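You operate a simulated robot arm through the tools that you are given. There is no shell and no other tool. Be economical: measure what you need, move in short steps, check, and stop when the job is done.

You are at the controls of a simulated two-armed robot. One attempt, no reset.

JOB
Take the 200 g weight from the top of the wooden bench and put it on the cream seed packet there. Put the blue marker in the yellow tray on the pot bench. Take the blue tablet on the middle of the wooden bench and put it away on the white ledge under the crank. Fetch the tiny potted plant from the top of the wooden bench and set it on the top of the steel bench. Put the filter cartridge on the top of the steel bench away on the top of the steel pump bench. Put one of the loggers from the top of the steel bench on top of the white tub there. Put one of the blue tags from the top of the tag table on the big saucer on the top of the lab bench. Do these in any order. Set down upright: blue marker, tiny potted plant.

It is judged by the outcome, as a careful person would: the job done as asked, and still so three seconds after it is handed in. It fails if anything else is knocked over, pushed out of place, dropped, spilled or broken.

ROBOT AND FRAMES
Two 7-joint arms with two-finger grippers on one trunk, on a base that drives. Base frame: it is fixed to the floor where the robot stands at the start and does not move with it; the origin is under the middle of the robot, x ahead of it, y to its left, z up; the surface under the hand at the start is at about z = 0.76. Units: m, rad, N and s.
The left shoulder is at the start at [0.057, 0.175, 1.152], the right one opposite. With the tool pointing down near the work surface each hand reaches from about 0.1 to 0.86 m from the robot's upright axis, wherever it stands, measured 20 degrees to its own side. Places, roughly: big saucer (21x20x3 cm) [-5.5, 5.2, 0.8]; blue marker (4x4x6 cm) [0.9, 0.6, 0.8]; blue tablet (4x4x2 cm) [0.6, 1.2, 0.8]; blue tag [-3.5, 3.5, 0.75]; filter cartridge [1, 2.5, 0.75]; logger [0.75, 2.5, 0.75]; seed packet [1, 0.5, 0.75]; tiny potted plant (8x8x10 cm) [0.9, 1.5, 0.8]; top of the steel bench [0.8, 3, 0.8]; top of the steel pump bench [-2.9, 5, 0.8]; weight [0.5, 0.25, 0.75]; white ledge under the crank [-8.8, 4.8, 0.9]; white tub [1, 3, 0.75]; yellow tray on the pot bench (20x20 cm) [-1.58, -0.02, 0.74]. Payload 2.94 kg a hand.
The tool frame of a hand sits at the grasp point between the pads (the TCP): z along the fingers, y along the line on which they close. The tips reach 0.03 m beyond it. Largest opening 0.138 m; the body of the gripper starts 0.109 m behind the TCP.
Orientation is told as [roll, pitch, yaw] about the base's x, y, z axes, in that order, counted from this pose: with the fingers straight down and closing along the base's y, the tool's x points along the base's -x, its y along +y and its z along -z.

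CONTROLS
- The arms move only by the tool play_rows. It takes "left_increments", "right_increments" or both (then of equal length, played together; a hand with none holds still); each is a list of rows, each a list of 7 numbers: the finger opening in m, from 0 to 0.138, then the shift along the tool's x, y, z in units of 100 mm (1.0 is 100 mm), then the turn, a rotation vector about the tool's x, y, z in units of 180 degrees (1.0 is 180 degrees). In form: [[hand, x, y, z, ax, ay, az], ...]. A call has 1 to 8 rows; each row is the pose to reach, as a shift and turn from the pose commanded when the call began, along the tool's axes at that moment. A call with a number of a shift or a turn outside -1 to 1 is refused whole. Rows are played at 5 a second. More than 0.05 m and 0.15 rad between two rows, or a gripper value outside its range, and nothing of the call is played. A pose out of reach is approached as far as the arm can. The call stops where the force on the tool passes 40 N (or 10 N more than at its start, if that is more) or the arm is blocked; 0.2 s more then pass. Each finger halts on what it meets, pressing with about 27 N; the grip force reading is that of the motor and also rises with nothing between the fingers. The clock runs only during rows and for 0.2 s after the last one: add rows that repeat a pose to give the fingers time. The reply holds the time, the measured pose of the TCP, the force on the tool along the base axes, the opening and the grip force, in the units named above and with some noise, with the torque about the TCP (base axes, N m) and any sound that the robot's microphone picked up, and new pictures: "pictures" is both (left out), scene, wrist or none (wrist: the cameras of the hands that moved).
- Cameras (640 x 400 px; columns grow to the right, rows downward): "scene" is now at [0.1224, 0.0331, 1.6156]; the picture's right is [0.47, -0.88, 0.00], its down [-0.75, -0.40, -0.53] and it looks along [0.47, 0.25, -0.85] (base axes); focal length 260 px, centre (320, 200). "left" rides on the left gripper at [0.071, -0.019, -0.146] in its tool frame; the picture's right is [0.26, 0.96, 0.00], its down [-0.85, 0.23, -0.48] and it looks along [-0.46, 0.12, 0.88] (tool axes); focal length 280 px, centre (320, 200). "right" rides on the right gripper at [0.071, 0.019, -0.146] in its tool frame; the picture's right is [-0.26, 0.96, 0.00], its down [-0.85, -0.23, -0.48] and it looks along [-0.46, -0.12, 0.88] (tool axes); focal length 280 px, centre (320, 200). There is no depth. A picture from a camera that has moved, and an enlarged one, comes with that camera's place and axes in the base frame and with its lens.
- slide_trunk(by): slides the trunk up (or, below 0, down) by that many m; the arms and the scene camera ride with it, the base frame stays. It gives what a move gives, with no picture.
- roll_base(legs): drives the robot by 1 to 6 legs, each [ahead, turn to the left] in m and rad, along the robot's own axes; the way and the turn of a leg run together, so that a leg with both is an arc; at most 1.5 m and 3.142 rad a leg. The arms and the cameras ride along, it lands a little off, and it stops where it bumps. It gives what a move gives, and a new picture of the scene camera.
- head_to(pan, tilt): turns the head with the scene camera to pan (to the left, within 2.094 rad either way) and tilt (down, from -0.506 to 1.204), counted from straight ahead of the robot. It gives what a move gives, and a new picture of the scene camera.
- zoom(camera, box): a new picture of the part [left, top, right, bottom] of that camera's present view, enlarged. It takes no simulated time.
- sign_off(): hands the job in; it is judged then, once.

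Go step by step. Nothing tells you exact positions but the pictures and the camera data: compare them with the known pose of the tool, close in by small moves and look again before you grip or let go. The budget is 207 turns and 260 pictures, counting those below and the enlarged ones. Unless the task says otherwise, let go and move clear before handing in, and close with one line.

The tools are called after "Request:" as a command line: name --argument value ..., lists and objects as JSON in quotes. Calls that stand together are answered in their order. play_rows: Moves the arms, as the interface text tells. Its arguments: {"type":"object","properties":{"left_increments":{"type":"array","items":{"type":"array","items":{"type":"number"}}},"right_increments":{"type":"array","items":{"type":"array","items":{"type":"number"}}},"pictures":{"type":"string","enum":["both","scene","wrist","none"]}},"required":[]} The other tools are called the same way: slide_trunk (by) slides the trunk up or down; roll_base (legs) drives the base; head_to (pan, tilt) turns the head that bears the scene camera; zoom (camera, box) takes an enlarged picture of a part of a camera's view; sign_off () hands the job in.

At the start:

```text
time_s: 0.0
left_tcp_pos: [0.3604, 0.3618, 1.0505]
left_orientation: [-0.001, -0.001, -0.001]
left_force: [0.3, -0.1, -0.5]
left_moment: [0.0, 0.0, -0.04]
left_gripper_width: 0.1381
left_grasp_force: 0.1
right_tcp_pos: [0.5555, 0.007, 1.0962]
right_orientation: [0.001, 0.001, -0.001]
right_force: [-0.9, -0.1, -0.1]
right_moment: [0.03, 0.0, -0.01]
right_gripper_width: 0.1381
right_grasp_force: 0.0
trunk travel left (down, up): [-0.325, 0.409]
robot x, y, heading: [0.0023, -0.0033, 0.003]
head pan, tilt: [0.49, 1.011]
```

scene: 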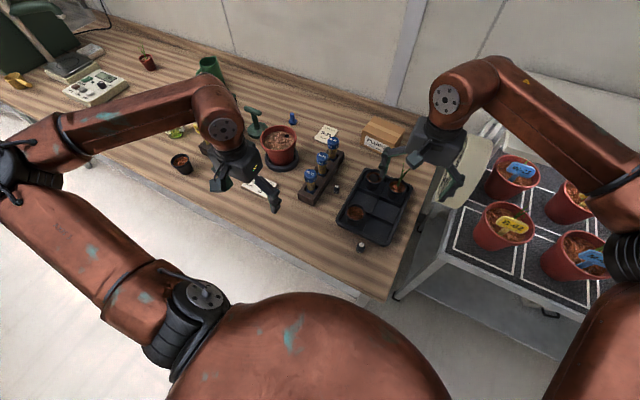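
right: 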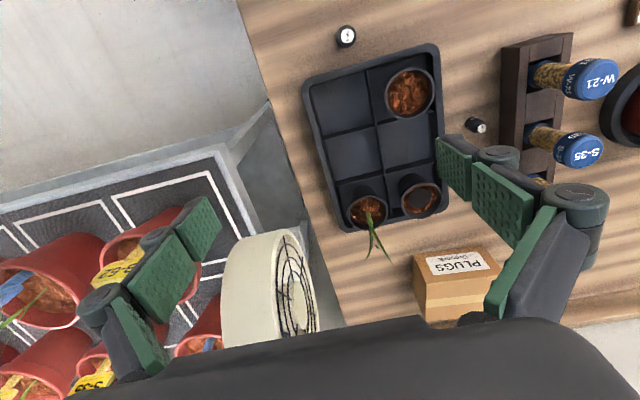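
left: 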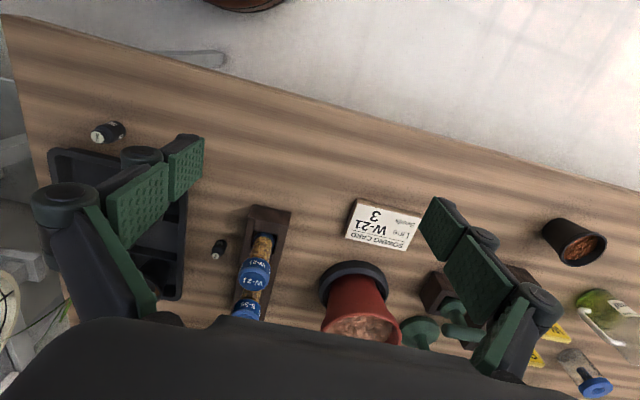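

I see the wooden bench with a tray, small weights, tubes, a packet and pots. I'll enlarge parts to identify the objects.

Request:
zoom --camera "scene" --box '[230, 90, 430, 260]'

Request:
zoom --camera "scene" --box '[0, 20, 240, 200]'

Request:
zoom --camera "left" --box '[60, 100, 300, 280]'

Request:
zoom --camera "right" --box '[300, 0, 540, 180]'

```text
2.35 times, centred on (330, 175) of scene
camera zoom: at [0.1224, 0.0331, 1.6156], right [0.47, -0.88, 0.0], down [-0.75, -0.4, -0.53], along [0.47, 0.25, -0.85], focal length 611 px, centre (296, 259)
```

zoom: 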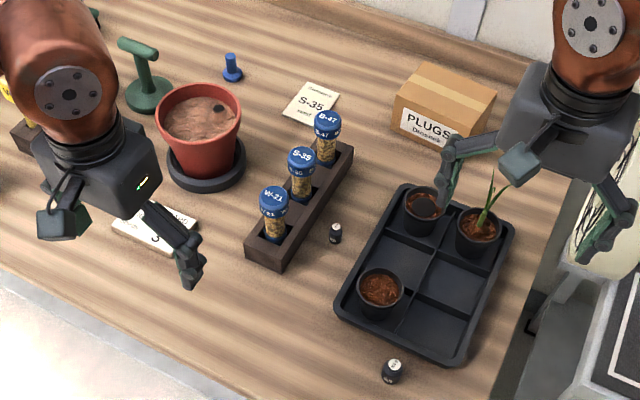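

```text
2.22 times, centred on (120, 110) of scene
camera zoom: at [0.1224, 0.0331, 1.6156], right [0.47, -0.88, 0.0], down [-0.75, -0.4, -0.53], along [0.47, 0.25, -0.85], focal length 577 px, centre (764, 400)
```

zoom: 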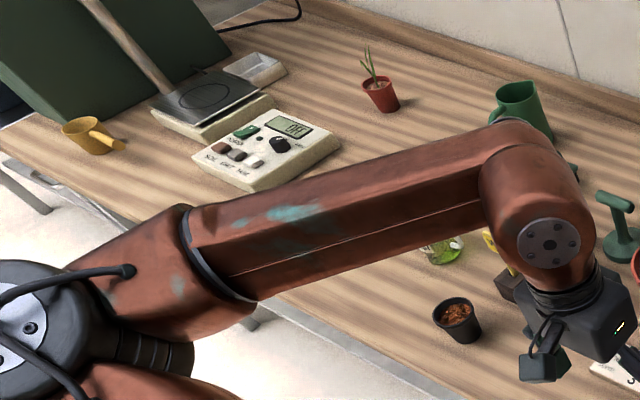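

```text
2.22 times, centred on (180, 190) of left
camera zoom: at [0.2893, 0.3425, 1.1962], right [-0.26, 0.96, 0.0], down [0.85, 0.23, 0.48], along [0.46, 0.12, -0.88], focal length 623 px, centre (631, 222)
```

zoom: 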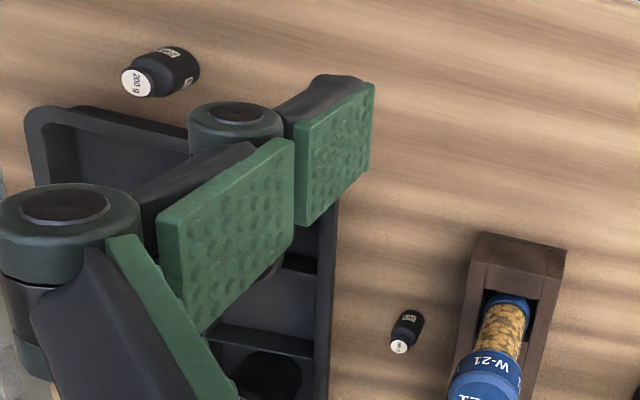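

```text
2.22 times, centred on (420, 90) of right
camera zoom: at [0.4846, 0.0263, 1.2421], right [0.26, 0.96, 0.0], down [0.85, -0.23, 0.47], along [0.46, -0.12, -0.88], focal length 623 px, centre (98, 444)
```

zoom: 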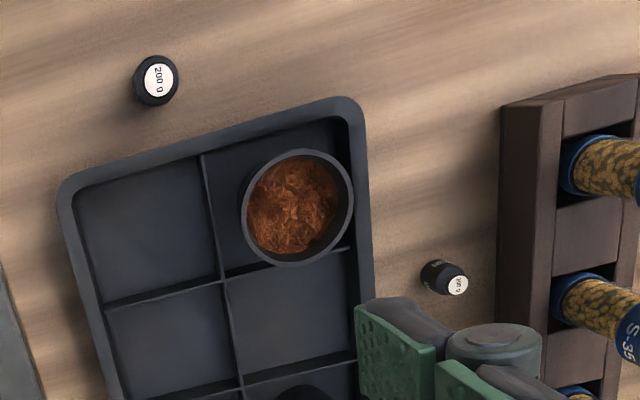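

The weight with the readable "200 g" label is near [0.48, 0.065], by the front of the tray. The right hand goes above it.

Request:
play_rows --right_increments '[[0.08, 0.25, 0.2, 0.33, 0, 0, 0], [0.07, 0.5, 0.4, 0.66, 0, 0, 0], [0.07, 0.755, 0.595, 1.0, 0, 0, 0], [0.07, 0.755, 0.595, 1.0, 0, 0, 0]]' --pictures "wrist"

Request:
zoom --camera "left" --box '[190, 220, 250, 260]'

```text
time_s: 1.0
left_tcp_pos: [0.3587, 0.3611, 1.0504]
left_orientation: [0.0, 0.0, 0.001]
left_force: [-0.2, 1.2, 1.1]
left_moment: [0.02, 0.02, 0.03]
left_gripper_width: 0.1382
left_grasp_force: 0.0
right_tcp_pos: [0.4794, 0.0661, 0.9978]
right_orientation: [0.001, 0.0, -0.002]
right_force: [0.5, -0.4, -0.9]
right_moment: [0.02, -0.01, 0.0]
right_gripper_width: 0.0697
right_grasp_force: 0.0
trunk travel left (down, up): [-0.325, 0.409]
robot x, y, heading: [0.0003, 0.0003, 0.004]
head pan, tilt: [0.49, 1.011]
camera right: at [0.4092, 0.0861, 1.1434], right [0.26, 0.96, 0.0], down [0.85, -0.23, 0.48], along [0.46, -0.12, -0.88], focal length 280 px, centre (320, 200)
```

right: 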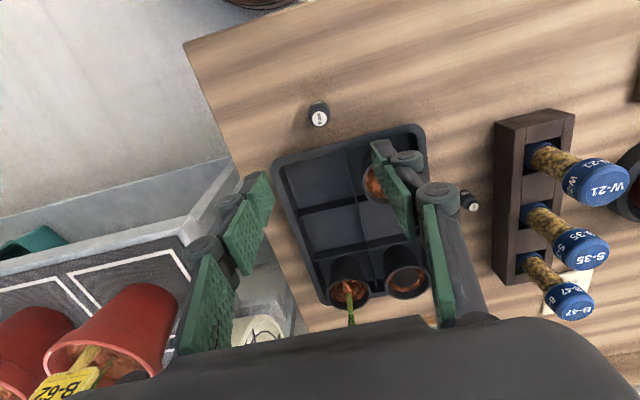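

```text
10.00 times, centred on (220, 240) of left
camera zoom: at [0.2891, 0.342, 1.1964], right [-0.26, 0.97, 0.0], down [0.85, 0.23, 0.48], along [0.46, 0.12, -0.88], focal length 2804 px, centre (1320, -200)
```

zoom: 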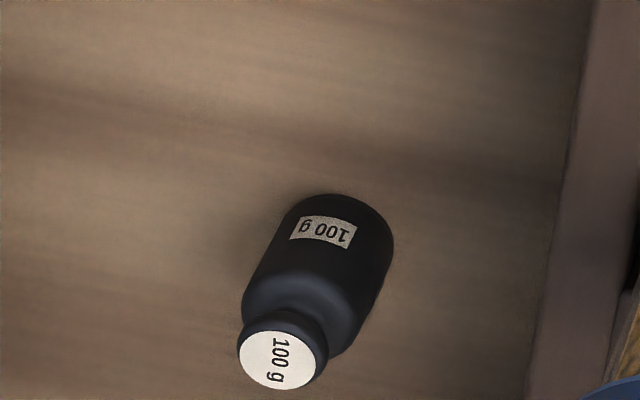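

The packet is S-35 and the other weight is 100 g, so this is the right one, lined up at about (0.481, 0.067). Descending.

Request:
play_rows --right_increments '[[0.07, -0.01, 0.01, 0.5, 0, 0, 0], [0.07, -0.01, 0.01, 1.0, 0, 0, 0]]' --pictures "wrist"

```text
time_s: 1.6
left_tcp_pos: [0.3604, 0.3624, 1.0502]
left_orientation: [0.0, 0.001, 0.0]
left_force: [-0.4, 0.3, 0.0]
left_moment: [0.0, 0.03, 0.05]
left_gripper_width: 0.1382
left_grasp_force: 0.0
right_tcp_pos: [0.4822, 0.0663, 0.898]
right_orientation: [0.001, 0.001, -0.001]
right_force: [0.6, 0.3, -0.5]
right_moment: [-0.03, -0.04, -0.01]
right_gripper_width: 0.0698
right_grasp_force: 0.2
trunk travel left (down, up): [-0.325, 0.409]
robot x, y, heading: [-0.0007, -0.001, 0.002]
head pan, tilt: [0.49, 1.011]
camera right: at [0.4115, 0.0869, 1.0435], right [0.26, 0.96, 0.0], down [0.85, -0.23, 0.48], along [0.46, -0.12, -0.88], focal length 280 px, centre (320, 200)
```

right: 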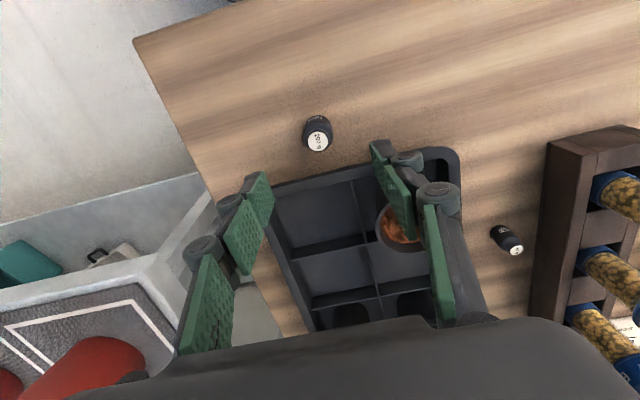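

Lined up; descend and close.

Request:
play_rows --right_increments '[[0.06, 0, 0.01, 0.5, 0, 0, 0], [0.06, 0.0, 0.01, 0.98, 0, 0, 0], [0.0, 0.0, 0.01, 0.98, 0, 0, 0], [0.0, 0.0, 0.01, 0.98, 0, 0, 0], [0.0, 0.0, 0.01, 0.98, 0, 0, 0], [0.0, 0.0, 0.01, 0.98, 0, 0, 0]]' --pictures "wrist"

```text
time_s: 3.0
left_tcp_pos: [0.3602, 0.3623, 1.05]
left_orientation: [-0.001, 0.0, 0.0]
left_force: [-0.2, -0.1, 0.7]
left_moment: [0.0, 0.0, 0.0]
left_gripper_width: 0.1378
left_grasp_force: 0.1
right_tcp_pos: [0.4814, 0.0665, 0.7998]
right_orientation: [0.002, 0.002, -0.002]
right_force: [-0.4, 0.2, -0.3]
right_moment: [-0.04, -0.01, -0.01]
right_gripper_width: 0.0272
right_grasp_force: 26.8
trunk travel left (down, up): [-0.325, 0.409]
robot x, y, heading: [0.0022, -0.0028, -0.001]
head pan, tilt: [0.49, 1.011]
camera right: at [0.4104, 0.0868, 0.9449], right [0.26, 0.96, 0.0], down [0.85, -0.23, 0.47], along [0.46, -0.12, -0.88], focal length 280 px, centre (320, 200)
```

right: 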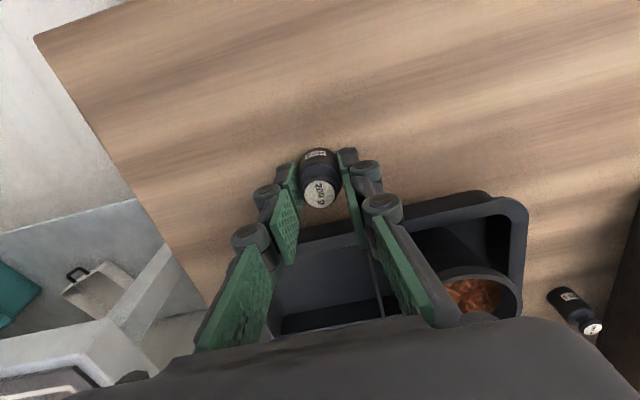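

The 200 g weight is held. I raise everything with the trunk and drive along the bench, turned so the right shoulder is forward.

Request:
slide_trunk --by 0.25

Request:
roll_base --legs '[[0, 1.55], [0.45, 0], [0, -0.5]]'

Request:
head_to --pan -0.8 --tilt 0.8

```text
time_s: 5.6
left_tcp_pos: [0.3606, 0.3624, 1.3013]
left_orientation: [0.0, -0.001, -0.001]
left_force: [-0.2, -0.7, 0.4]
left_moment: [-0.01, 0.01, 0.0]
left_gripper_width: 0.1381
left_grasp_force: 0.1
right_tcp_pos: [0.4809, 0.0688, 1.0486]
right_orientation: [0.002, 0.002, -0.003]
right_force: [-0.6, -0.3, -2.5]
right_moment: [-0.01, -0.01, 0.03]
right_gripper_width: 0.0267
right_grasp_force: 27.4
trunk travel left (down, up): [-0.575, 0.159]
robot x, y, heading: [0.002, 0.0035, 0.002]
head pan, tilt: [0.49, 1.011]
```

```text
time_s: 13.5
left_tcp_pos: [-0.0997, 0.9453, 1.3008]
left_orientation: [0.0, 0.001, 1.016]
left_force: [-0.2, 0.2, -0.1]
left_moment: [0.0, 0.02, -0.02]
left_gripper_width: 0.138
left_grasp_force: 0.0
right_tcp_pos: [0.2129, 0.8926, 1.0487]
right_orientation: [0.001, 0.0, 1.013]
right_force: [0.3, 0.0, -2.9]
right_moment: [-0.03, -0.01, -0.02]
right_gripper_width: 0.0271
right_grasp_force: 27.2
trunk travel left (down, up): [-0.575, 0.159]
robot x, y, heading: [0.017, 0.4482, 1.015]
head pan, tilt: [0.49, 1.011]
camera scene: at [0.0149, 0.5048, 1.866], right [1.0, -0.07, 0.0], down [-0.06, -0.85, -0.53], along [0.03, 0.53, -0.85], focal length 260 px, centre (320, 200)
```

scene: 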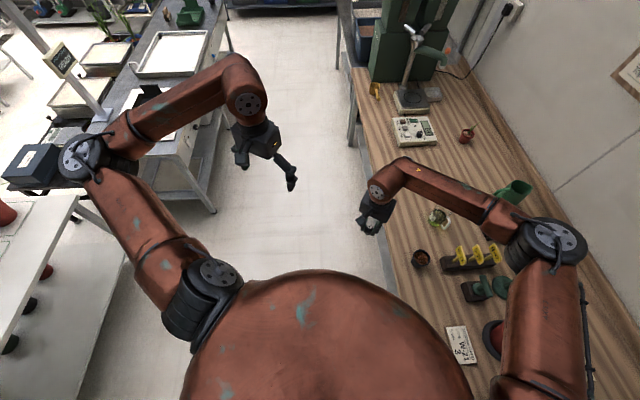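

```text
time_s: 14.9
left_tcp_pos: [-0.0985, 0.9454, 1.301]
left_orientation: [-0.001, 0.001, 1.016]
left_force: [-0.8, 0.0, -0.4]
left_moment: [-0.02, 0.0, -0.03]
left_gripper_width: 0.1382
left_grasp_force: 0.1
right_tcp_pos: [0.2124, 0.8919, 1.0483]
right_orientation: [0.003, -0.001, 1.013]
right_force: [0.2, -0.1, -1.2]
right_moment: [0.01, 0.02, 0.01]
right_gripper_width: 0.0269
right_grasp_force: 27.1
trunk travel left (down, up): [-0.575, 0.159]
robot x, y, heading: [0.0159, 0.4437, 1.018]
head pan, tilt: [-0.799, 0.799]
camera scene: at [0.0889, 0.4534, 1.8819], right [0.22, -0.98, 0.0], down [-0.7, -0.15, -0.7], along [0.68, 0.15, -0.72], focal length 260 px, centre (320, 200)
```

scene: 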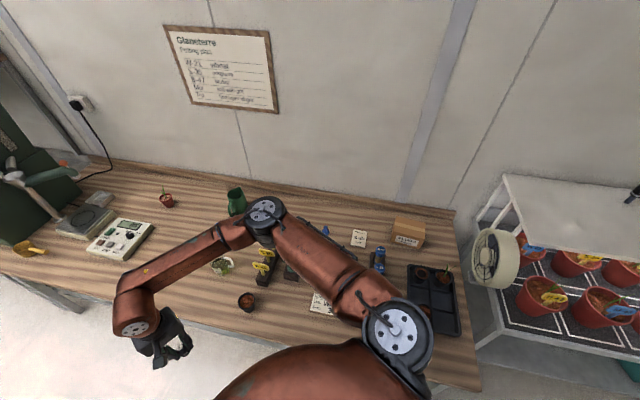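

Packet is at about (0.918, 0.433), marker about (0.92, 0.61). I move the base a little nearer with a moderate heading so that the right hand reaches.

Request:
roll_base --legs '[[0, -0.32], [0.085, 0], [0, -0.45]]'

```text
time_s: 18.3
left_tcp_pos: [0.3449, 0.9457, 1.2978]
left_orientation: [-0.002, 0.008, 0.261]
left_force: [1.0, 0.5, -0.9]
left_moment: [0.01, 0.14, 0.02]
left_gripper_width: 0.1379
left_grasp_force: 0.0
right_tcp_pos: [0.5351, 0.6926, 1.0446]
right_orientation: [0.001, 0.008, 0.259]
right_force: [1.9, -0.1, -2.2]
right_moment: [0.01, 0.11, -0.02]
right_gripper_width: 0.0269
right_grasp_force: 27.2
trunk travel left (down, up): [-0.575, 0.159]
robot x, y, heading: [0.0771, 0.5025, 0.263]
head pan, tilt: [-0.799, 0.799]
camera scene: at [0.1497, 0.4586, 1.8819], right [-0.51, -0.86, 0.0], down [-0.62, 0.37, -0.69], along [0.59, -0.36, -0.72], focal length 260 px, centre (320, 200)
```

scene: 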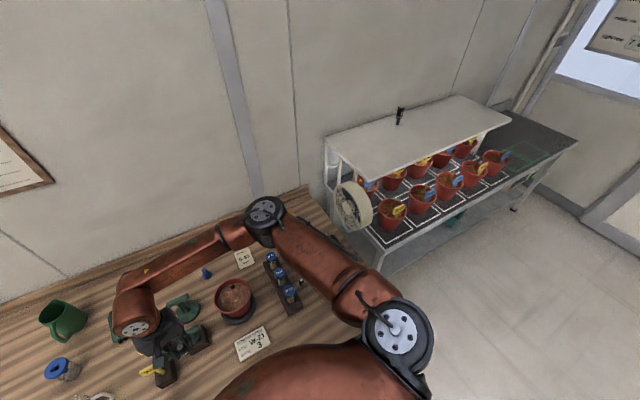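

Now a sequence of moves of the right hand to above the packet.

Request:
play_rows --right_increments '[[0, -0.25, -0.29, 0, 0, 0, 0], [0, -0.5, -0.58, 0, 0, 0, 0], [0, -0.757, -0.875, 0, 0, 0, 0]]' --pictures "none"

Request:
play_rows --right_increments '[[0, -0.25, -0.29, 0, 0, 0, 0], [0, -0.5, -0.58, 0, 0, 0, 0], [0, -0.757, -0.875, 0, 0, 0, 0]]' --pictures "none"

Request:
play_rows --right_increments '[[0, -0.25, -0.29, 0, 0, 0, 0], [0, -0.5, -0.58, 0, 0, 0, 0], [0, -0.757, -0.875, 0, 0, 0, 0]]' --pictures "none"

Request:
play_rows --right_increments '[[0, -0.25, -0.29, 0, 0, 0, 0], [0, -0.5, -0.58, 0, 0, 0, 0], [0, -0.757, -0.875, 0, 0, 0, 0], [0, -0.757, -0.875, 0, 0, 0, 0]]' --pictures "both"

```text
time_s: 19.1
left_tcp_pos: [0.3374, 0.9435, 1.3005]
left_orientation: [-0.002, 0.001, 0.262]
left_force: [0.6, 0.2, 0.9]
left_moment: [-0.03, -0.05, 0.04]
left_gripper_width: 0.1377
left_grasp_force: 0.0
right_tcp_pos: [0.6206, 0.6241, 1.0465]
right_orientation: [0.003, 0.002, 0.257]
right_force: [0.0, -0.7, -2.1]
right_moment: [0.01, -0.02, -0.01]
right_gripper_width: 0.0273
right_grasp_force: 27.6
trunk travel left (down, up): [-0.575, 0.159]
robot x, y, heading: [0.0801, 0.5016, 0.263]
head pan, tilt: [-0.799, 0.799]
```

```text
time_s: 19.9
left_tcp_pos: [0.3379, 0.9422, 1.3008]
left_orientation: [-0.002, 0.0, 0.26]
left_force: [0.6, 1.1, -0.1]
left_moment: [-0.01, 0.06, 0.0]
left_gripper_width: 0.1382
left_grasp_force: 0.0
right_tcp_pos: [0.7189, 0.5593, 1.0468]
right_orientation: [0.002, 0.001, 0.258]
right_force: [0.3, 0.1, -0.7]
right_moment: [0.01, 0.02, -0.02]
right_gripper_width: 0.0269
right_grasp_force: 26.9
trunk travel left (down, up): [-0.575, 0.159]
robot x, y, heading: [0.078, 0.4996, 0.264]
head pan, tilt: [-0.799, 0.799]
```

```text
time_s: 20.7
left_tcp_pos: [0.3382, 0.9422, 1.3006]
left_orientation: [-0.001, 0.001, 0.262]
left_force: [-0.5, 0.2, 0.4]
left_moment: [0.01, 0.01, 0.0]
left_gripper_width: 0.1379
left_grasp_force: 0.0
right_tcp_pos: [0.8144, 0.495, 1.046]
right_orientation: [0.003, 0.002, 0.26]
right_force: [0.4, -0.8, -1.8]
right_moment: [-0.03, -0.01, 0.01]
right_gripper_width: 0.0272
right_grasp_force: 26.7
trunk travel left (down, up): [-0.575, 0.159]
robot x, y, heading: [0.081, 0.5027, 0.263]
head pan, tilt: [-0.799, 0.799]
```

```text
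time_s: 21.7
left_tcp_pos: [0.3382, 0.9437, 1.3005]
left_orientation: [-0.002, 0.003, 0.263]
left_force: [0.0, 0.1, -0.5]
left_moment: [0.01, -0.03, 0.0]
left_gripper_width: 0.1379
left_grasp_force: 0.1
right_tcp_pos: [0.861, 0.4542, 1.0458]
right_orientation: [0.001, -0.002, 0.258]
right_force: [-0.5, 0.5, -1.9]
right_moment: [-0.01, 0.03, 0.02]
right_gripper_width: 0.027
right_grasp_force: 26.8
right hand out of reach, approached as far as the arm can: row 2, 3, 4
trunk travel left (down, up): [-0.575, 0.159]
robot x, y, heading: [0.0827, 0.5002, 0.265]
head pan, tilt: [-0.799, 0.799]
camera scene: at [0.1382, 0.4571, 1.8819], right [-0.51, -0.86, 0.0], down [-0.62, 0.37, -0.7], along [0.6, -0.36, -0.72], focal length 260 px, centre (320, 200)
camera right: at [0.788, 0.4558, 1.1914], right [0.01, 1.0, 0.0], down [0.88, -0.01, 0.48], along [0.48, 0.0, -0.88], focal length 280 px, centre (320, 200)
```

scene: 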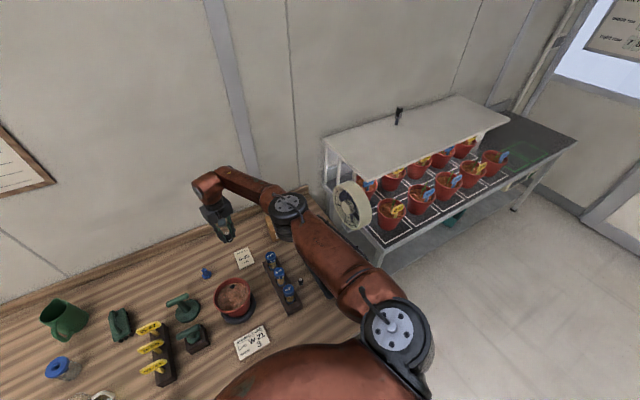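
right: 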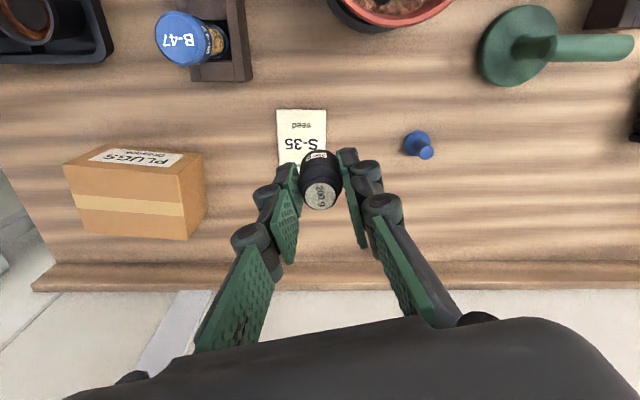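

The reach fell short by 4–5 cm. I turn the base left so that the right shoulder comes forward, and bring the hand back across.

Request:
roll_base --legs '[[0, 0.5]]'

Request:
play_rows --right_increments '[[0, 0.25, -0.45, 0, 0, 0, 0], [0, 0.49, -0.92, 0, 0, 0, 0]]' --pictures "none"

Request:
play_rows --right_increments '[[0, 0.25, -0.45, 0, 0, 0, 0], [0, 0.49, -0.92, 0, 0, 0, 0]]' --pictures "none"

Request:
play_rows --right_increments '[[0, 0.25, -0.45, 0, 0, 0, 0], [0, 0.49, -0.92, 0, 0, 0, 0]]' --pictures "none"

```text
time_s: 23.5
left_tcp_pos: [0.0885, 1.0122, 1.3011]
left_orientation: [-0.001, 0.0, 0.771]
left_force: [0.0, -0.1, 0.2]
left_moment: [-0.01, -0.02, 0.01]
left_gripper_width: 0.1382
left_grasp_force: 0.0
right_tcp_pos: [0.7848, 0.8403, 1.0462]
right_orientation: [0.0, -0.001, 0.766]
right_force: [-0.4, -0.4, -0.9]
right_moment: [-0.05, 0.04, 0.0]
right_gripper_width: 0.0269
right_grasp_force: 26.8
trunk travel left (down, up): [-0.575, 0.159]
robot x, y, heading: [0.0863, 0.4983, 0.767]
head pan, tilt: [-0.799, 0.799]
camera scene: at [0.1525, 0.4887, 1.8819], right [-0.03, -1.0, 0.0], down [-0.72, 0.02, -0.7], along [0.7, -0.02, -0.72], focal length 260 px, centre (320, 200)
```

scene: 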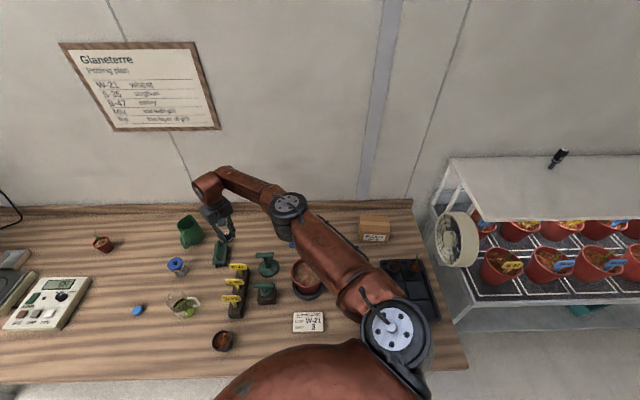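

```text
refused: row 1 steps farther than a row can; nothing moved
```

```text
refused: row 1 steps farther than a row can; nothing moved
```

```text
refused: row 1 steps farther than a row can; nothing moved
```

I re-issue the moves with smaller steps.

Request:
play_rows --right_increments '[[0, 0.16, -0.31, 0, 0, 0, 0], [0, 0.33, -0.62, 0, 0, 0, 0], [0, 0.49, -0.92, 0, 0, 0, 0]]' --pictures "none"

Request:
play_rows --right_increments '[[0, 0.16, -0.31, 0, 0, 0, 0], [0, 0.33, -0.62, 0, 0, 0, 0], [0, 0.49, -0.92, 0, 0, 0, 0]]' --pictures "none"

Request:
play_rows --right_increments '[[0, 0.16, -0.31, 0, 0, 0, 0], [0, 0.33, -0.62, 0, 0, 0, 0], [0, 0.49, -0.92, 0, 0, 0, 0]]' --pictures "none"

```text
time_s: 24.3
left_tcp_pos: [0.0893, 1.01, 1.3016]
left_orientation: [-0.002, 0.0, 0.772]
left_force: [0.2, -0.6, 0.1]
left_moment: [0.03, -0.02, -0.02]
left_gripper_width: 0.1379
left_grasp_force: 0.0
right_tcp_pos: [0.812, 0.7367, 1.0425]
right_orientation: [0.003, -0.003, 0.765]
right_force: [-0.1, -0.1, -1.8]
right_moment: [0.02, 0.01, 0.04]
right_gripper_width: 0.027
right_grasp_force: 27.5
trunk travel left (down, up): [-0.575, 0.159]
robot x, y, heading: [0.0808, 0.5023, 0.773]
head pan, tilt: [-0.799, 0.799]
```

```text
time_s: 25.1
left_tcp_pos: [0.088, 1.0102, 1.3004]
left_orientation: [-0.002, 0.0, 0.771]
left_force: [0.6, 0.0, -0.3]
left_moment: [0.03, -0.02, -0.02]
left_gripper_width: 0.1381
left_grasp_force: 0.0
right_tcp_pos: [0.8414, 0.6423, 1.045]
right_orientation: [0.001, -0.004, 0.766]
right_force: [0.0, 1.2, -1.2]
right_moment: [0.05, -0.05, 0.0]
right_gripper_width: 0.027
right_grasp_force: 26.8
trunk travel left (down, up): [-0.575, 0.159]
robot x, y, heading: [0.0802, 0.4999, 0.77]
head pan, tilt: [-0.799, 0.799]
```

```text
time_s: 25.9
left_tcp_pos: [0.0891, 1.0144, 1.2995]
left_orientation: [-0.004, 0.003, 0.772]
left_force: [-0.7, 0.5, -0.4]
left_moment: [-0.15, 0.06, 0.01]
left_gripper_width: 0.1379
left_grasp_force: 0.0
right_tcp_pos: [0.8372, 0.5837, 1.0375]
right_orientation: [-0.005, 0.001, 0.765]
right_force: [0.4, 0.2, -1.6]
right_moment: [-0.12, 0.0, 0.05]
right_gripper_width: 0.0271
right_grasp_force: 26.8
right hand out of reach, approached as far as the arm can: row 1, 2, 3
trunk travel left (down, up): [-0.575, 0.159]
robot x, y, heading: [0.0819, 0.4999, 0.771]
head pan, tilt: [-0.799, 0.799]
```

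The arm claims its limit earlier than expected; I look at its shape.

Request:
head_to --pan -0.6 --tilt 0.9

```text
time_s: 26.7
left_tcp_pos: [0.089, 1.0117, 1.3013]
left_orientation: [-0.002, -0.002, 0.77]
left_force: [0.6, 0.2, -0.4]
left_moment: [0.02, 0.01, 0.0]
left_gripper_width: 0.1379
left_grasp_force: 0.0
right_tcp_pos: [0.8362, 0.5811, 1.0389]
right_orientation: [-0.001, -0.005, 0.764]
right_force: [-0.1, -0.5, -2.4]
right_moment: [-0.03, -0.02, 0.02]
right_gripper_width: 0.0269
right_grasp_force: 27.2
trunk travel left (down, up): [-0.575, 0.159]
robot x, y, heading: [0.0812, 0.5004, 0.772]
head pan, tilt: [-0.6, 0.901]
camera scene: at [0.1457, 0.5031, 1.8741], right [0.17, -0.99, 0.0], down [-0.77, -0.13, -0.62], along [0.61, 0.11, -0.78], focal length 260 px, centre (320, 200)
```

scene: 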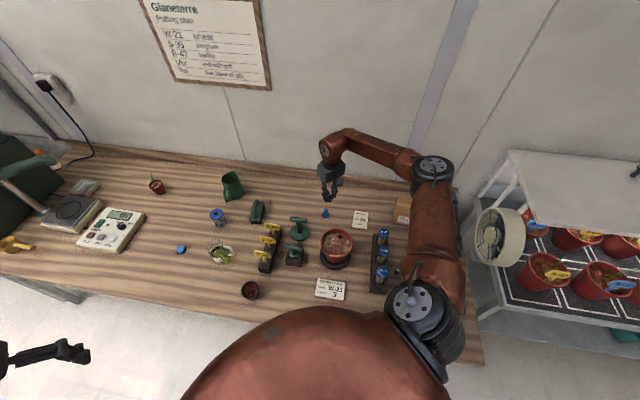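

The elbow is far from straight, so a wrist limit is likely. I test turning the hand's yaw while continuing.

Request:
play_rows --right_increments '[[0, 0, 0.2, 0, 0, 0, 0.045], [0, 0, 0.2, 0, 0, 0, 0.09], [0, 0, 0.1, 0, 0, 0, 0.135], [0, 0, 0.0, 0, 0, 0, 0.18]]' --pictures "none"

```text
time_s: 27.7
left_tcp_pos: [0.0891, 1.0111, 1.3017]
left_orientation: [-0.001, 0.001, 0.771]
left_force: [0.5, -0.1, 0.5]
left_moment: [0.02, -0.04, 0.01]
left_gripper_width: 0.1378
left_grasp_force: 0.2
right_tcp_pos: [0.8351, 0.5795, 1.0439]
right_orientation: [0.001, 0.0, 0.197]
right_force: [0.5, -0.1, -1.7]
right_moment: [0.04, -0.02, 0.01]
right_gripper_width: 0.0272
right_grasp_force: 26.6
trunk travel left (down, up): [-0.575, 0.159]
robot x, y, heading: [0.0829, 0.5023, 0.768]
head pan, tilt: [-0.6, 0.901]
```

That worked. Continue to the packet with the new yaw.

Request:
play_rows --right_increments '[[0, -0.09, -0.4, 0, 0, 0, 0.02], [0, -0.17, -0.8, 0, 0, 0, 0.04]]' --pictures "none"

Request:
play_rows --right_increments '[[0, -0.09, -0.4, 0, 0, 0, 0], [0, -0.2, -0.8, 0, 0, 0, 0], [0, -0.2, -0.8, 0, 0, 0, 0]]' --pictures "wrist"

```text
time_s: 28.3
left_tcp_pos: [0.0897, 1.0093, 1.301]
left_orientation: [-0.002, -0.001, 0.772]
left_force: [0.5, 0.7, 0.7]
left_moment: [0.03, -0.02, 0.01]
left_gripper_width: 0.138
left_grasp_force: 0.0
right_tcp_pos: [0.8696, 0.5012, 1.0421]
right_orientation: [0.004, 0.0, 0.076]
right_force: [-0.5, 1.1, -1.6]
right_moment: [-0.02, 0.03, -0.02]
right_gripper_width: 0.0271
right_grasp_force: 26.9
trunk travel left (down, up): [-0.575, 0.159]
robot x, y, heading: [0.0787, 0.5006, 0.769]
head pan, tilt: [-0.6, 0.901]
```

```text
time_s: 29.1
left_tcp_pos: [0.0882, 1.0124, 1.3007]
left_orientation: [-0.003, 0.0, 0.77]
left_force: [-0.2, 0.0, -0.6]
left_moment: [-0.03, 0.02, 0.02]
left_gripper_width: 0.138
left_grasp_force: 0.0
right_tcp_pos: [0.8921, 0.4247, 1.0415]
right_orientation: [0.002, -0.001, 0.074]
right_force: [-0.2, 0.6, -1.1]
right_moment: [-0.02, -0.01, 0.0]
right_gripper_width: 0.0271
right_grasp_force: 26.6
trunk travel left (down, up): [-0.575, 0.159]
robot x, y, heading: [0.0816, 0.4992, 0.768]
head pan, tilt: [-0.6, 0.901]
camera right: at [0.82, 0.4381, 1.1872], right [0.19, 0.98, 0.0], down [0.86, -0.17, 0.48], along [0.47, -0.09, -0.88], focal length 280 px, centre (320, 200)
```

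right: 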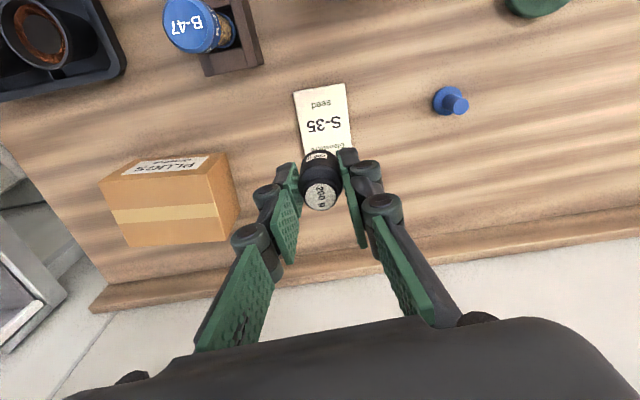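

The weight is over the packet's rear edge; centre is about 2 cm further. Shift and lower.

Request:
play_rows --right_increments '[[0, -0.18, 0.02, 0, 0, 0, 0], [0, -0.18, 0.02, 0, 0, 0, 0]]' --pictures "none"

Request:
slide_trunk --by -0.2

Request:
play_rows --right_increments '[[0, 0, 0, 0, 0, 0, 0]]' --pictures "wrist"

```text
time_s: 29.7
left_tcp_pos: [0.088, 1.0106, 1.301]
left_orientation: [-0.002, 0.0, 0.771]
left_force: [0.4, -1.4, 0.8]
left_moment: [0.02, -0.05, -0.01]
left_gripper_width: 0.1379
left_grasp_force: 0.0
right_tcp_pos: [0.9099, 0.428, 1.0412]
right_orientation: [0.003, -0.004, 0.074]
right_force: [-0.2, -0.1, -1.9]
right_moment: [0.03, -0.04, 0.01]
right_gripper_width: 0.0271
right_grasp_force: 26.7
trunk travel left (down, up): [-0.575, 0.159]
robot x, y, heading: [0.0821, 0.5009, 0.773]
head pan, tilt: [-0.6, 0.901]
```

```text
time_s: 31.8
left_tcp_pos: [0.0887, 1.011, 1.1015]
left_orientation: [-0.003, 0.0, 0.771]
left_force: [-0.1, -0.4, -0.5]
left_moment: [-0.01, -0.03, -0.01]
left_gripper_width: 0.138
left_grasp_force: 0.0
right_tcp_pos: [0.9108, 0.4266, 0.8422]
right_orientation: [0.001, -0.001, 0.073]
right_force: [0.1, 0.0, -1.6]
right_moment: [-0.05, 0.0, 0.0]
right_gripper_width: 0.0269
right_grasp_force: 27.2
trunk travel left (down, up): [-0.375, 0.359]
robot x, y, heading: [0.0825, 0.5031, 0.776]
head pan, tilt: [-0.6, 0.901]
```

```text
time_s: 32.2
left_tcp_pos: [0.0891, 1.011, 1.101]
left_orientation: [-0.001, 0.001, 0.771]
left_force: [0.4, 0.6, -0.1]
left_moment: [-0.01, 0.0, 0.02]
left_gripper_width: 0.1381
left_grasp_force: 0.1
right_tcp_pos: [0.9102, 0.4276, 0.8429]
right_orientation: [0.001, -0.001, 0.074]
right_force: [-0.2, 0.3, -2.2]
right_moment: [0.02, 0.0, -0.01]
right_gripper_width: 0.0273
right_grasp_force: 27.2
trunk travel left (down, up): [-0.375, 0.359]
robot x, y, heading: [0.0815, 0.4995, 0.771]
head pan, tilt: [-0.6, 0.901]
camera right: at [0.8385, 0.4416, 0.9877], right [0.19, 0.98, 0.0], down [0.86, -0.17, 0.48], along [0.47, -0.09, -0.88], focal length 280 px, centre (320, 200)
```

right: 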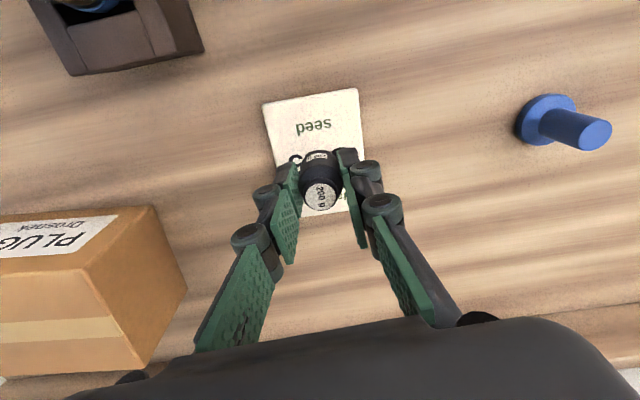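

Lined up over the packet. Lower to about z = 0.804 and check the force before releasing.

Request:
play_rows --right_increments '[[0, -0.03, 0, 0.2, 0, 0, 0], [0, -0.03, 0, 0.34, 0, 0, 0], [0, -0.03, 0, 0.38, 0, 0, 0], [0, -0.03, 0, 0.38, 0, 0, 0]]' --pictures "wrist"

```text
time_s: 33.2
left_tcp_pos: [0.0882, 1.0105, 1.1018]
left_orientation: [-0.003, 0.002, 0.77]
left_force: [-0.9, 0.5, 0.6]
left_moment: [0.01, 0.0, 0.02]
left_gripper_width: 0.1382
left_grasp_force: 0.1
right_tcp_pos: [0.9147, 0.4285, 0.8067]
right_orientation: [0.003, -0.005, 0.074]
right_force: [0.2, -2.5, 10.4]
right_moment: [-0.07, -0.03, -0.01]
right_gripper_width: 0.0273
right_grasp_force: 27.0
trunk travel left (down, up): [-0.375, 0.359]
robot x, y, heading: [0.0849, 0.5007, 0.776]
head pan, tilt: [-0.6, 0.901]
camera right: at [0.8416, 0.4416, 0.9516], right [0.19, 0.98, 0.0], down [0.86, -0.17, 0.48], along [0.47, -0.09, -0.88], focal length 280 px, centre (320, 200)
```

right: 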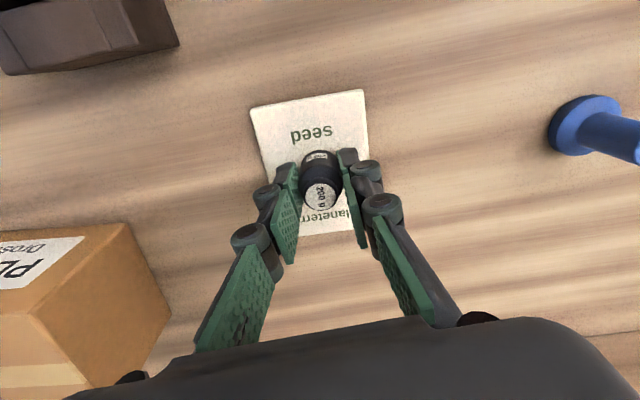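

It rests on the packet. Release and rise.

Request:
play_rows --right_increments '[[0.04, 0, 0, 0, 0, 0, 0], [0.06, 0, 0, 0, 0, 0, 0], [0.07, 0, 0, 0, 0, 0, 0], [0.07, 0, 0, -0.3, 0, 0, 0], [0.07, 0, 0, -0.65, 0, 0, 0], [0.07, 0, 0, -1, 0, 0, 0]]' --pictures "wrist"

```text
time_s: 34.6
left_tcp_pos: [0.0876, 1.0106, 1.0996]
left_orientation: [0.0, 0.0, 0.771]
left_force: [-0.2, 0.6, -0.3]
left_moment: [-0.01, -0.03, -0.04]
left_gripper_width: 0.138
left_grasp_force: 0.1
right_tcp_pos: [0.9135, 0.4294, 0.9061]
right_orientation: [0.002, -0.002, 0.074]
right_force: [-1.3, -0.1, 0.2]
right_moment: [0.02, -0.01, 0.02]
right_gripper_width: 0.07
right_grasp_force: 0.0
trunk travel left (down, up): [-0.375, 0.359]
robot x, y, heading: [0.0796, 0.5023, 0.77]
head pan, tilt: [-0.6, 0.901]
camera right: at [0.8413, 0.4443, 1.0517], right [0.19, 0.98, 0.0], down [0.86, -0.17, 0.48], along [0.47, -0.09, -0.88], focal length 280 px, centre (320, 200)
```

right: 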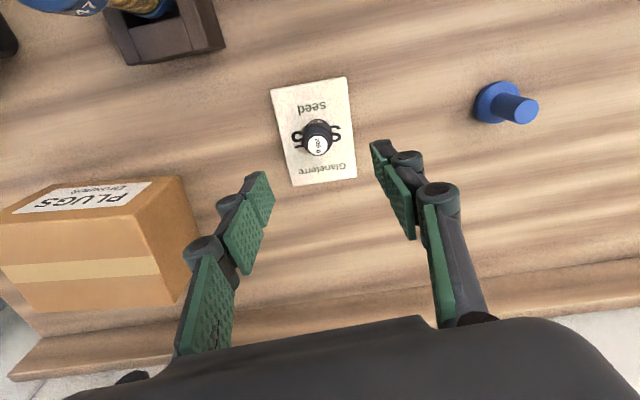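

The weight sits in the middle of the packet. The marker is at about (0.919, 0.601); move over it.

Request:
play_rows --right_increments '[[0.07, -0.045, 0.43, 0, 0, 0, 0], [0.06, -0.09, 0.853, 0, 0, 0, 0]]' --pictures "none"

Request:
play_rows --right_increments '[[0.06, -0.045, 0.43, 0, 0, 0, 0], [0.06, -0.09, 0.853, 0, 0, 0, 0], [0.06, -0.09, 0.853, 0, 0, 0, 0]]' --pictures "wrist"

```text
time_s: 35.2
left_tcp_pos: [0.0901, 1.0115, 1.1001]
left_orientation: [-0.001, 0.002, 0.772]
left_force: [0.7, -0.3, -0.8]
left_moment: [-0.03, 0.02, -0.03]
left_gripper_width: 0.1379
left_grasp_force: 0.0
right_tcp_pos: [0.9201, 0.5127, 0.9055]
right_orientation: [-0.001, -0.002, 0.074]
right_force: [-0.2, -0.1, 0.2]
right_moment: [0.02, 0.01, 0.0]
right_gripper_width: 0.0602
right_grasp_force: 0.2
trunk travel left (down, up): [-0.375, 0.359]
robot x, y, heading: [0.078, 0.5042, 0.774]
head pan, tilt: [-0.6, 0.901]
```

```text
time_s: 36.0
left_tcp_pos: [0.0893, 1.0107, 1.1004]
left_orientation: [-0.002, 0.0, 0.771]
left_force: [0.2, 0.4, -0.5]
left_moment: [-0.02, -0.03, 0.01]
left_gripper_width: 0.138
left_grasp_force: 0.0
right_tcp_pos: [0.9217, 0.5945, 0.9042]
right_orientation: [0.002, -0.003, 0.074]
right_force: [0.4, -0.4, -0.7]
right_moment: [0.02, -0.03, 0.0]
right_gripper_width: 0.06
right_grasp_force: 0.1
trunk travel left (down, up): [-0.375, 0.359]
robot x, y, heading: [0.0815, 0.4978, 0.77]
head pan, tilt: [-0.6, 0.901]
camera right: at [0.8499, 0.6088, 1.0495], right [0.19, 0.98, 0.0], down [0.86, -0.17, 0.48], along [0.47, -0.09, -0.88], focal length 280 px, centre (320, 200)
```

right: 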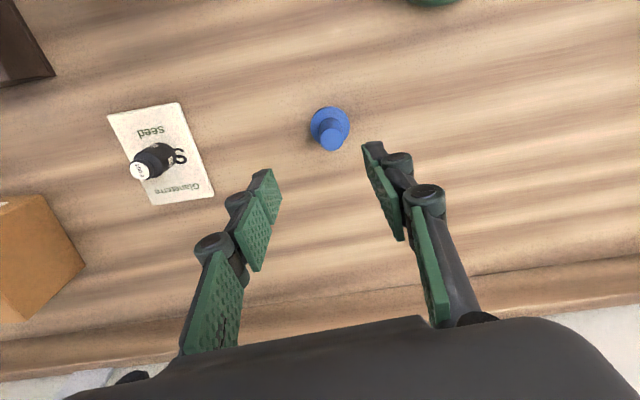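

Marker centre at (0.918, 0.606). Shift 1 cm, descend, and close.

Request:
play_rows --right_increments '[[0.06, 0.03, 0.117, 0.3, 0, 0, 0], [0.06, 0.03, 0.117, 0.65, 0, 0, 0], [0.06, 0.03, 0.117, 0.95, 0, 0, 0], [0, 0.03, 0.117, 0.95, 0, 0, 0], [0, 0.03, 0.117, 0.95, 0, 0, 0], [0, 0.03, 0.117, 0.95, 0, 0, 0], [0, 0.03, 0.117, 0.95, 0, 0, 0]]' --pictures "wrist"

```text
time_s: 37.6
left_tcp_pos: [0.0893, 1.0112, 1.1014]
left_orientation: [-0.001, 0.0, 0.772]
left_force: [-0.2, 0.4, 0.4]
left_moment: [-0.03, 0.03, -0.01]
left_gripper_width: 0.1382
left_grasp_force: 0.1
right_tcp_pos: [0.9164, 0.6084, 0.8103]
right_orientation: [0.001, -0.003, 0.075]
right_force: [0.1, -0.5, -0.3]
right_moment: [-0.02, 0.01, 0.0]
right_gripper_width: 0.0197
right_grasp_force: 27.5
trunk travel left (down, up): [-0.375, 0.359]
robot x, y, heading: [0.086, 0.5047, 0.775]
head pan, tilt: [-0.6, 0.901]
camera right: at [0.8439, 0.6225, 0.9569], right [0.19, 0.98, 0.0], down [0.86, -0.17, 0.48], along [0.47, -0.09, -0.88], focal length 280 px, centre (320, 200)
```

right: 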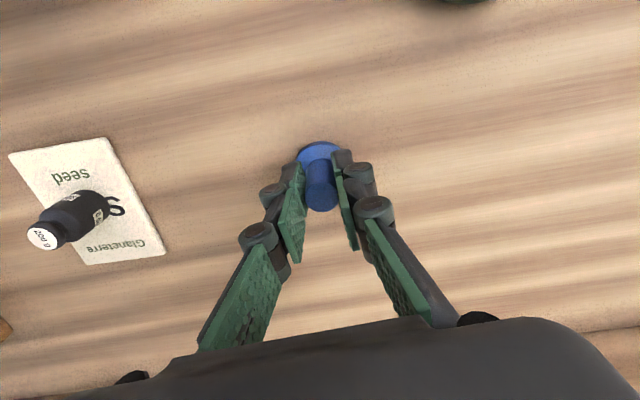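

The marker is gripped by its stem. Raise the trunk and turn towards the pot bench behind.

Request:
slide_trunk --by 0.25

Request:
head_to --pan 0.0 --tilt 0.75

Request:
roll_base --legs '[[-0.1, 0], [0, 2.2]]'

```text
time_s: 40.2
left_tcp_pos: [0.089, 1.0109, 1.351]
left_orientation: [-0.001, -0.001, 0.772]
left_force: [-0.7, 0.2, -0.5]
left_moment: [-0.04, -0.03, -0.03]
left_gripper_width: 0.1379
left_grasp_force: 0.1
right_tcp_pos: [0.9132, 0.6109, 1.0596]
right_orientation: [0.0, -0.002, 0.074]
right_force: [0.7, -0.3, -0.1]
right_moment: [-0.01, 0.01, 0.01]
right_gripper_width: 0.0197
right_grasp_force: 26.7
trunk travel left (down, up): [-0.625, 0.109]
robot x, y, heading: [0.079, 0.5021, 0.768]
head pan, tilt: [-0.6, 0.901]
```

```text
time_s: 41.2
left_tcp_pos: [0.0894, 1.0107, 1.3507]
left_orientation: [-0.002, 0.0, 0.773]
left_force: [0.7, -0.5, 0.5]
left_moment: [-0.03, -0.04, 0.01]
left_gripper_width: 0.1382
left_grasp_force: 0.2
right_tcp_pos: [0.9155, 0.6116, 1.0602]
right_orientation: [0.001, -0.001, 0.075]
right_force: [-0.1, -0.1, -1.0]
right_moment: [0.02, -0.01, 0.01]
right_gripper_width: 0.0197
right_grasp_force: 27.1
trunk travel left (down, up): [-0.625, 0.109]
robot x, y, heading: [0.0799, 0.5023, 0.772]
head pan, tilt: [0.0, 0.75]
camera scene: at [0.1293, 0.5465, 1.9358], right [0.7, -0.72, 0.0], down [-0.49, -0.48, -0.73], along [0.52, 0.51, -0.68], focal length 260 px, centre (320, 200)
```

scene: 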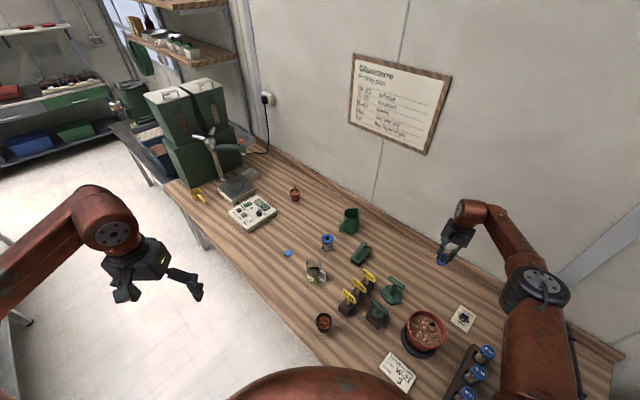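

```text
time_s: 43.2
left_tcp_pos: [-0.0879, 0.8328, 1.3448]
left_orientation: [0.047, 0.038, 0.816]
left_force: [1.7, 2.4, -3.0]
left_moment: [-0.4, 0.17, -0.03]
left_gripper_width: 0.1379
left_grasp_force: 0.0
right_tcp_pos: [0.8544, 0.4399, 1.096]
right_orientation: [0.013, -0.099, -0.186]
right_force: [1.3, -1.4, 0.4]
right_moment: [0.13, 0.18, 0.02]
right_gripper_width: 0.0197
right_grasp_force: 27.3
trunk travel left (down, up): [-0.625, 0.109]
robot x, y, heading: [0.0077, 0.4305, 0.839]
head pan, tilt: [0.0, 0.75]
stopped in leg 2: the robot was blocked; the commanded pose is now the measured one
camera scene: at [0.0512, 0.4835, 1.9359], right [0.74, -0.67, 0.0], down [-0.45, -0.51, -0.73], along [0.49, 0.54, -0.68], focal length 260 px, centre (320, 200)
```

scene: 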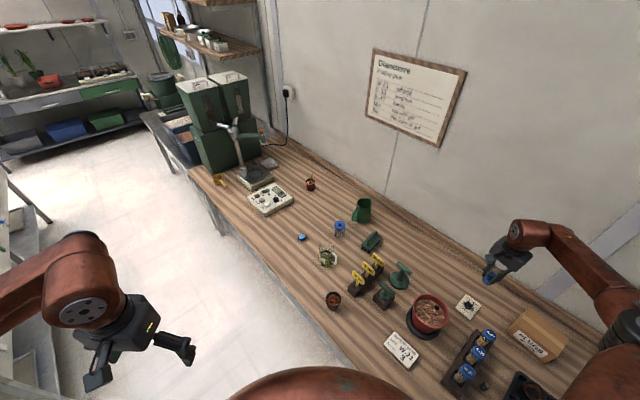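

The turn was blocked and both hands shifted a little. I look to both sides to find what was touched.

Request:
head_to --pan 1.3 --tilt 0.6

Request:
head_to --pan -1.3 --tilt 0.7

```text
time_s: 44.6
left_tcp_pos: [-0.0735, 0.854, 1.3617]
left_orientation: [0.04, -0.029, 0.806]
left_force: [-1.7, -1.7, 0.7]
left_moment: [0.18, -0.19, -0.01]
left_gripper_width: 0.1382
left_grasp_force: 0.0
right_tcp_pos: [0.8527, 0.4766, 1.0851]
right_orientation: [0.006, -0.074, -0.124]
right_force: [-3.0, -0.2, 0.6]
right_moment: [0.0, -0.21, 0.0]
right_gripper_width: 0.0194
right_grasp_force: 27.1
trunk travel left (down, up): [-0.625, 0.109]
robot x, y, heading: [0.009, 0.4279, 0.84]
head pan, tilt: [1.3, 0.6]
camera scene: at [-0.064, 0.4786, 1.949], right [0.84, 0.54, 0.01], down [0.31, -0.47, -0.83], along [-0.44, 0.7, -0.56], focal length 260 px, centre (320, 200)
```

scene: 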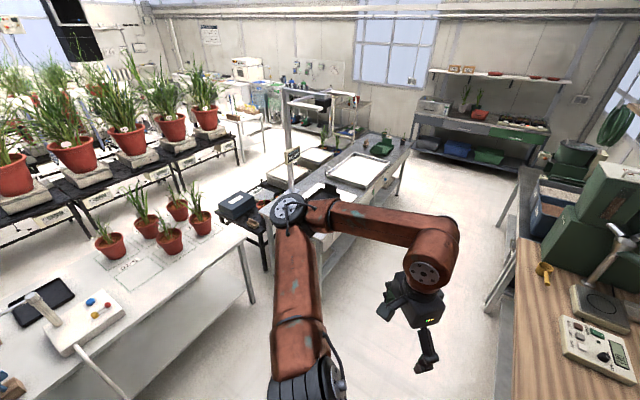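

```text
time_s: 47.0
left_tcp_pos: [-0.0679, 0.855, 1.3594]
left_orientation: [0.04, -0.02, 0.803]
left_force: [1.0, -0.7, -1.1]
left_moment: [0.04, -0.01, -0.01]
left_gripper_width: 0.1378
left_grasp_force: 0.0
right_tcp_pos: [0.8568, 0.4744, 1.0806]
right_orientation: [0.005, -0.071, -0.129]
right_force: [-0.7, -0.8, -0.5]
right_moment: [0.12, 0.03, 0.01]
right_gripper_width: 0.0197
right_grasp_force: 26.8
trunk travel left (down, up): [-0.625, 0.109]
robot x, y, heading: [0.0123, 0.4307, 0.842]
head pan, tilt: [-1.3, 0.7]
camera scene: at [0.0726, 0.3767, 1.9399], right [-0.44, -0.9, 0.0], down [-0.58, 0.29, -0.77], along [0.69, -0.34, -0.64], focal length 260 px, centre (320, 200)
```

scene: 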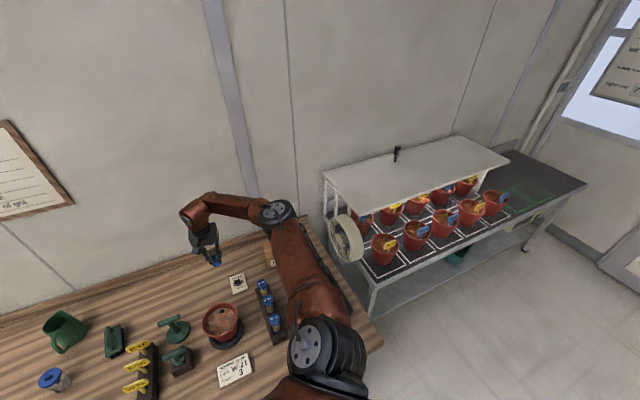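

Nothing obvious yet; I look down and behind on both sides.

Request:
head_to --pan 2.09 --tilt 0.9

Request:
head_to --pan -2.09 --tilt 0.9

```text
time_s: 49.8
left_tcp_pos: [-0.0644, 0.8603, 1.3594]
left_orientation: [0.041, -0.015, 0.806]
left_force: [0.2, -0.6, -0.3]
left_moment: [0.01, 0.01, 0.0]
left_gripper_width: 0.1381
left_grasp_force: 0.1
right_tcp_pos: [0.8593, 0.482, 1.0784]
right_orientation: [0.002, -0.069, -0.129]
right_force: [0.7, -0.2, -0.5]
right_moment: [0.02, -0.02, 0.0]
right_gripper_width: 0.0197
right_grasp_force: 26.9
trunk travel left (down, up): [-0.625, 0.109]
robot x, y, heading: [0.0086, 0.4277, 0.842]
head pan, tilt: [2.089, 0.901]
camera scene: at [-0.0753, 0.4334, 1.924], right [0.21, 0.98, 0.0], down [0.77, -0.16, -0.62], along [-0.61, 0.13, -0.78], focal length 260 px, centre (320, 200)
```

scene: 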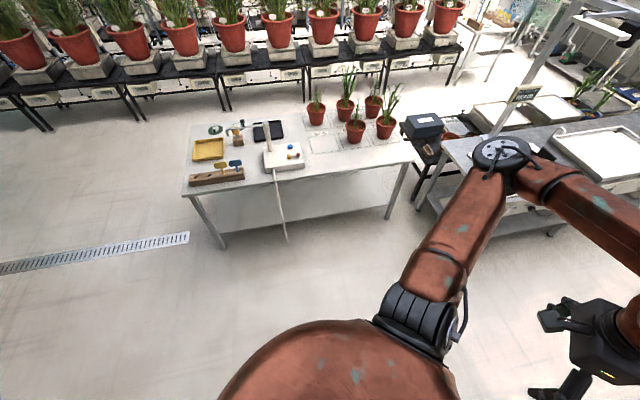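

```text
time_s: 53.2
left_tcp_pos: [-0.0648, 0.8615, 1.359]
left_orientation: [0.04, -0.015, 0.806]
left_force: [0.0, -0.1, -0.5]
left_moment: [-0.01, -0.02, -0.02]
left_gripper_width: 0.1381
left_grasp_force: 0.0
right_tcp_pos: [0.8603, 0.4812, 1.0774]
right_orientation: [0.001, -0.066, -0.129]
right_force: [0.7, -0.5, -1.0]
right_moment: [-0.03, 0.0, -0.01]
right_gripper_width: 0.0194
right_grasp_force: 27.1
trunk travel left (down, up): [-0.625, 0.109]
robot x, y, heading: [0.0079, 0.428, 0.847]
head pan, tilt: [-2.089, 0.901]
camera scene: at [0.0227, 0.346, 1.924], right [-0.95, -0.32, 0.0], down [-0.25, 0.74, -0.62], along [0.2, -0.59, -0.78], focal length 260 px, centre (320, 200)
```

scene: 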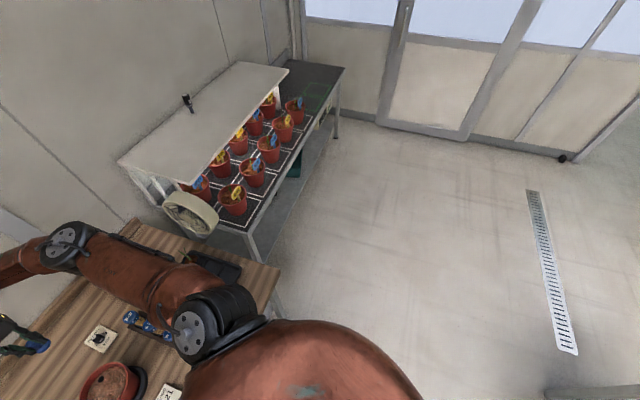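

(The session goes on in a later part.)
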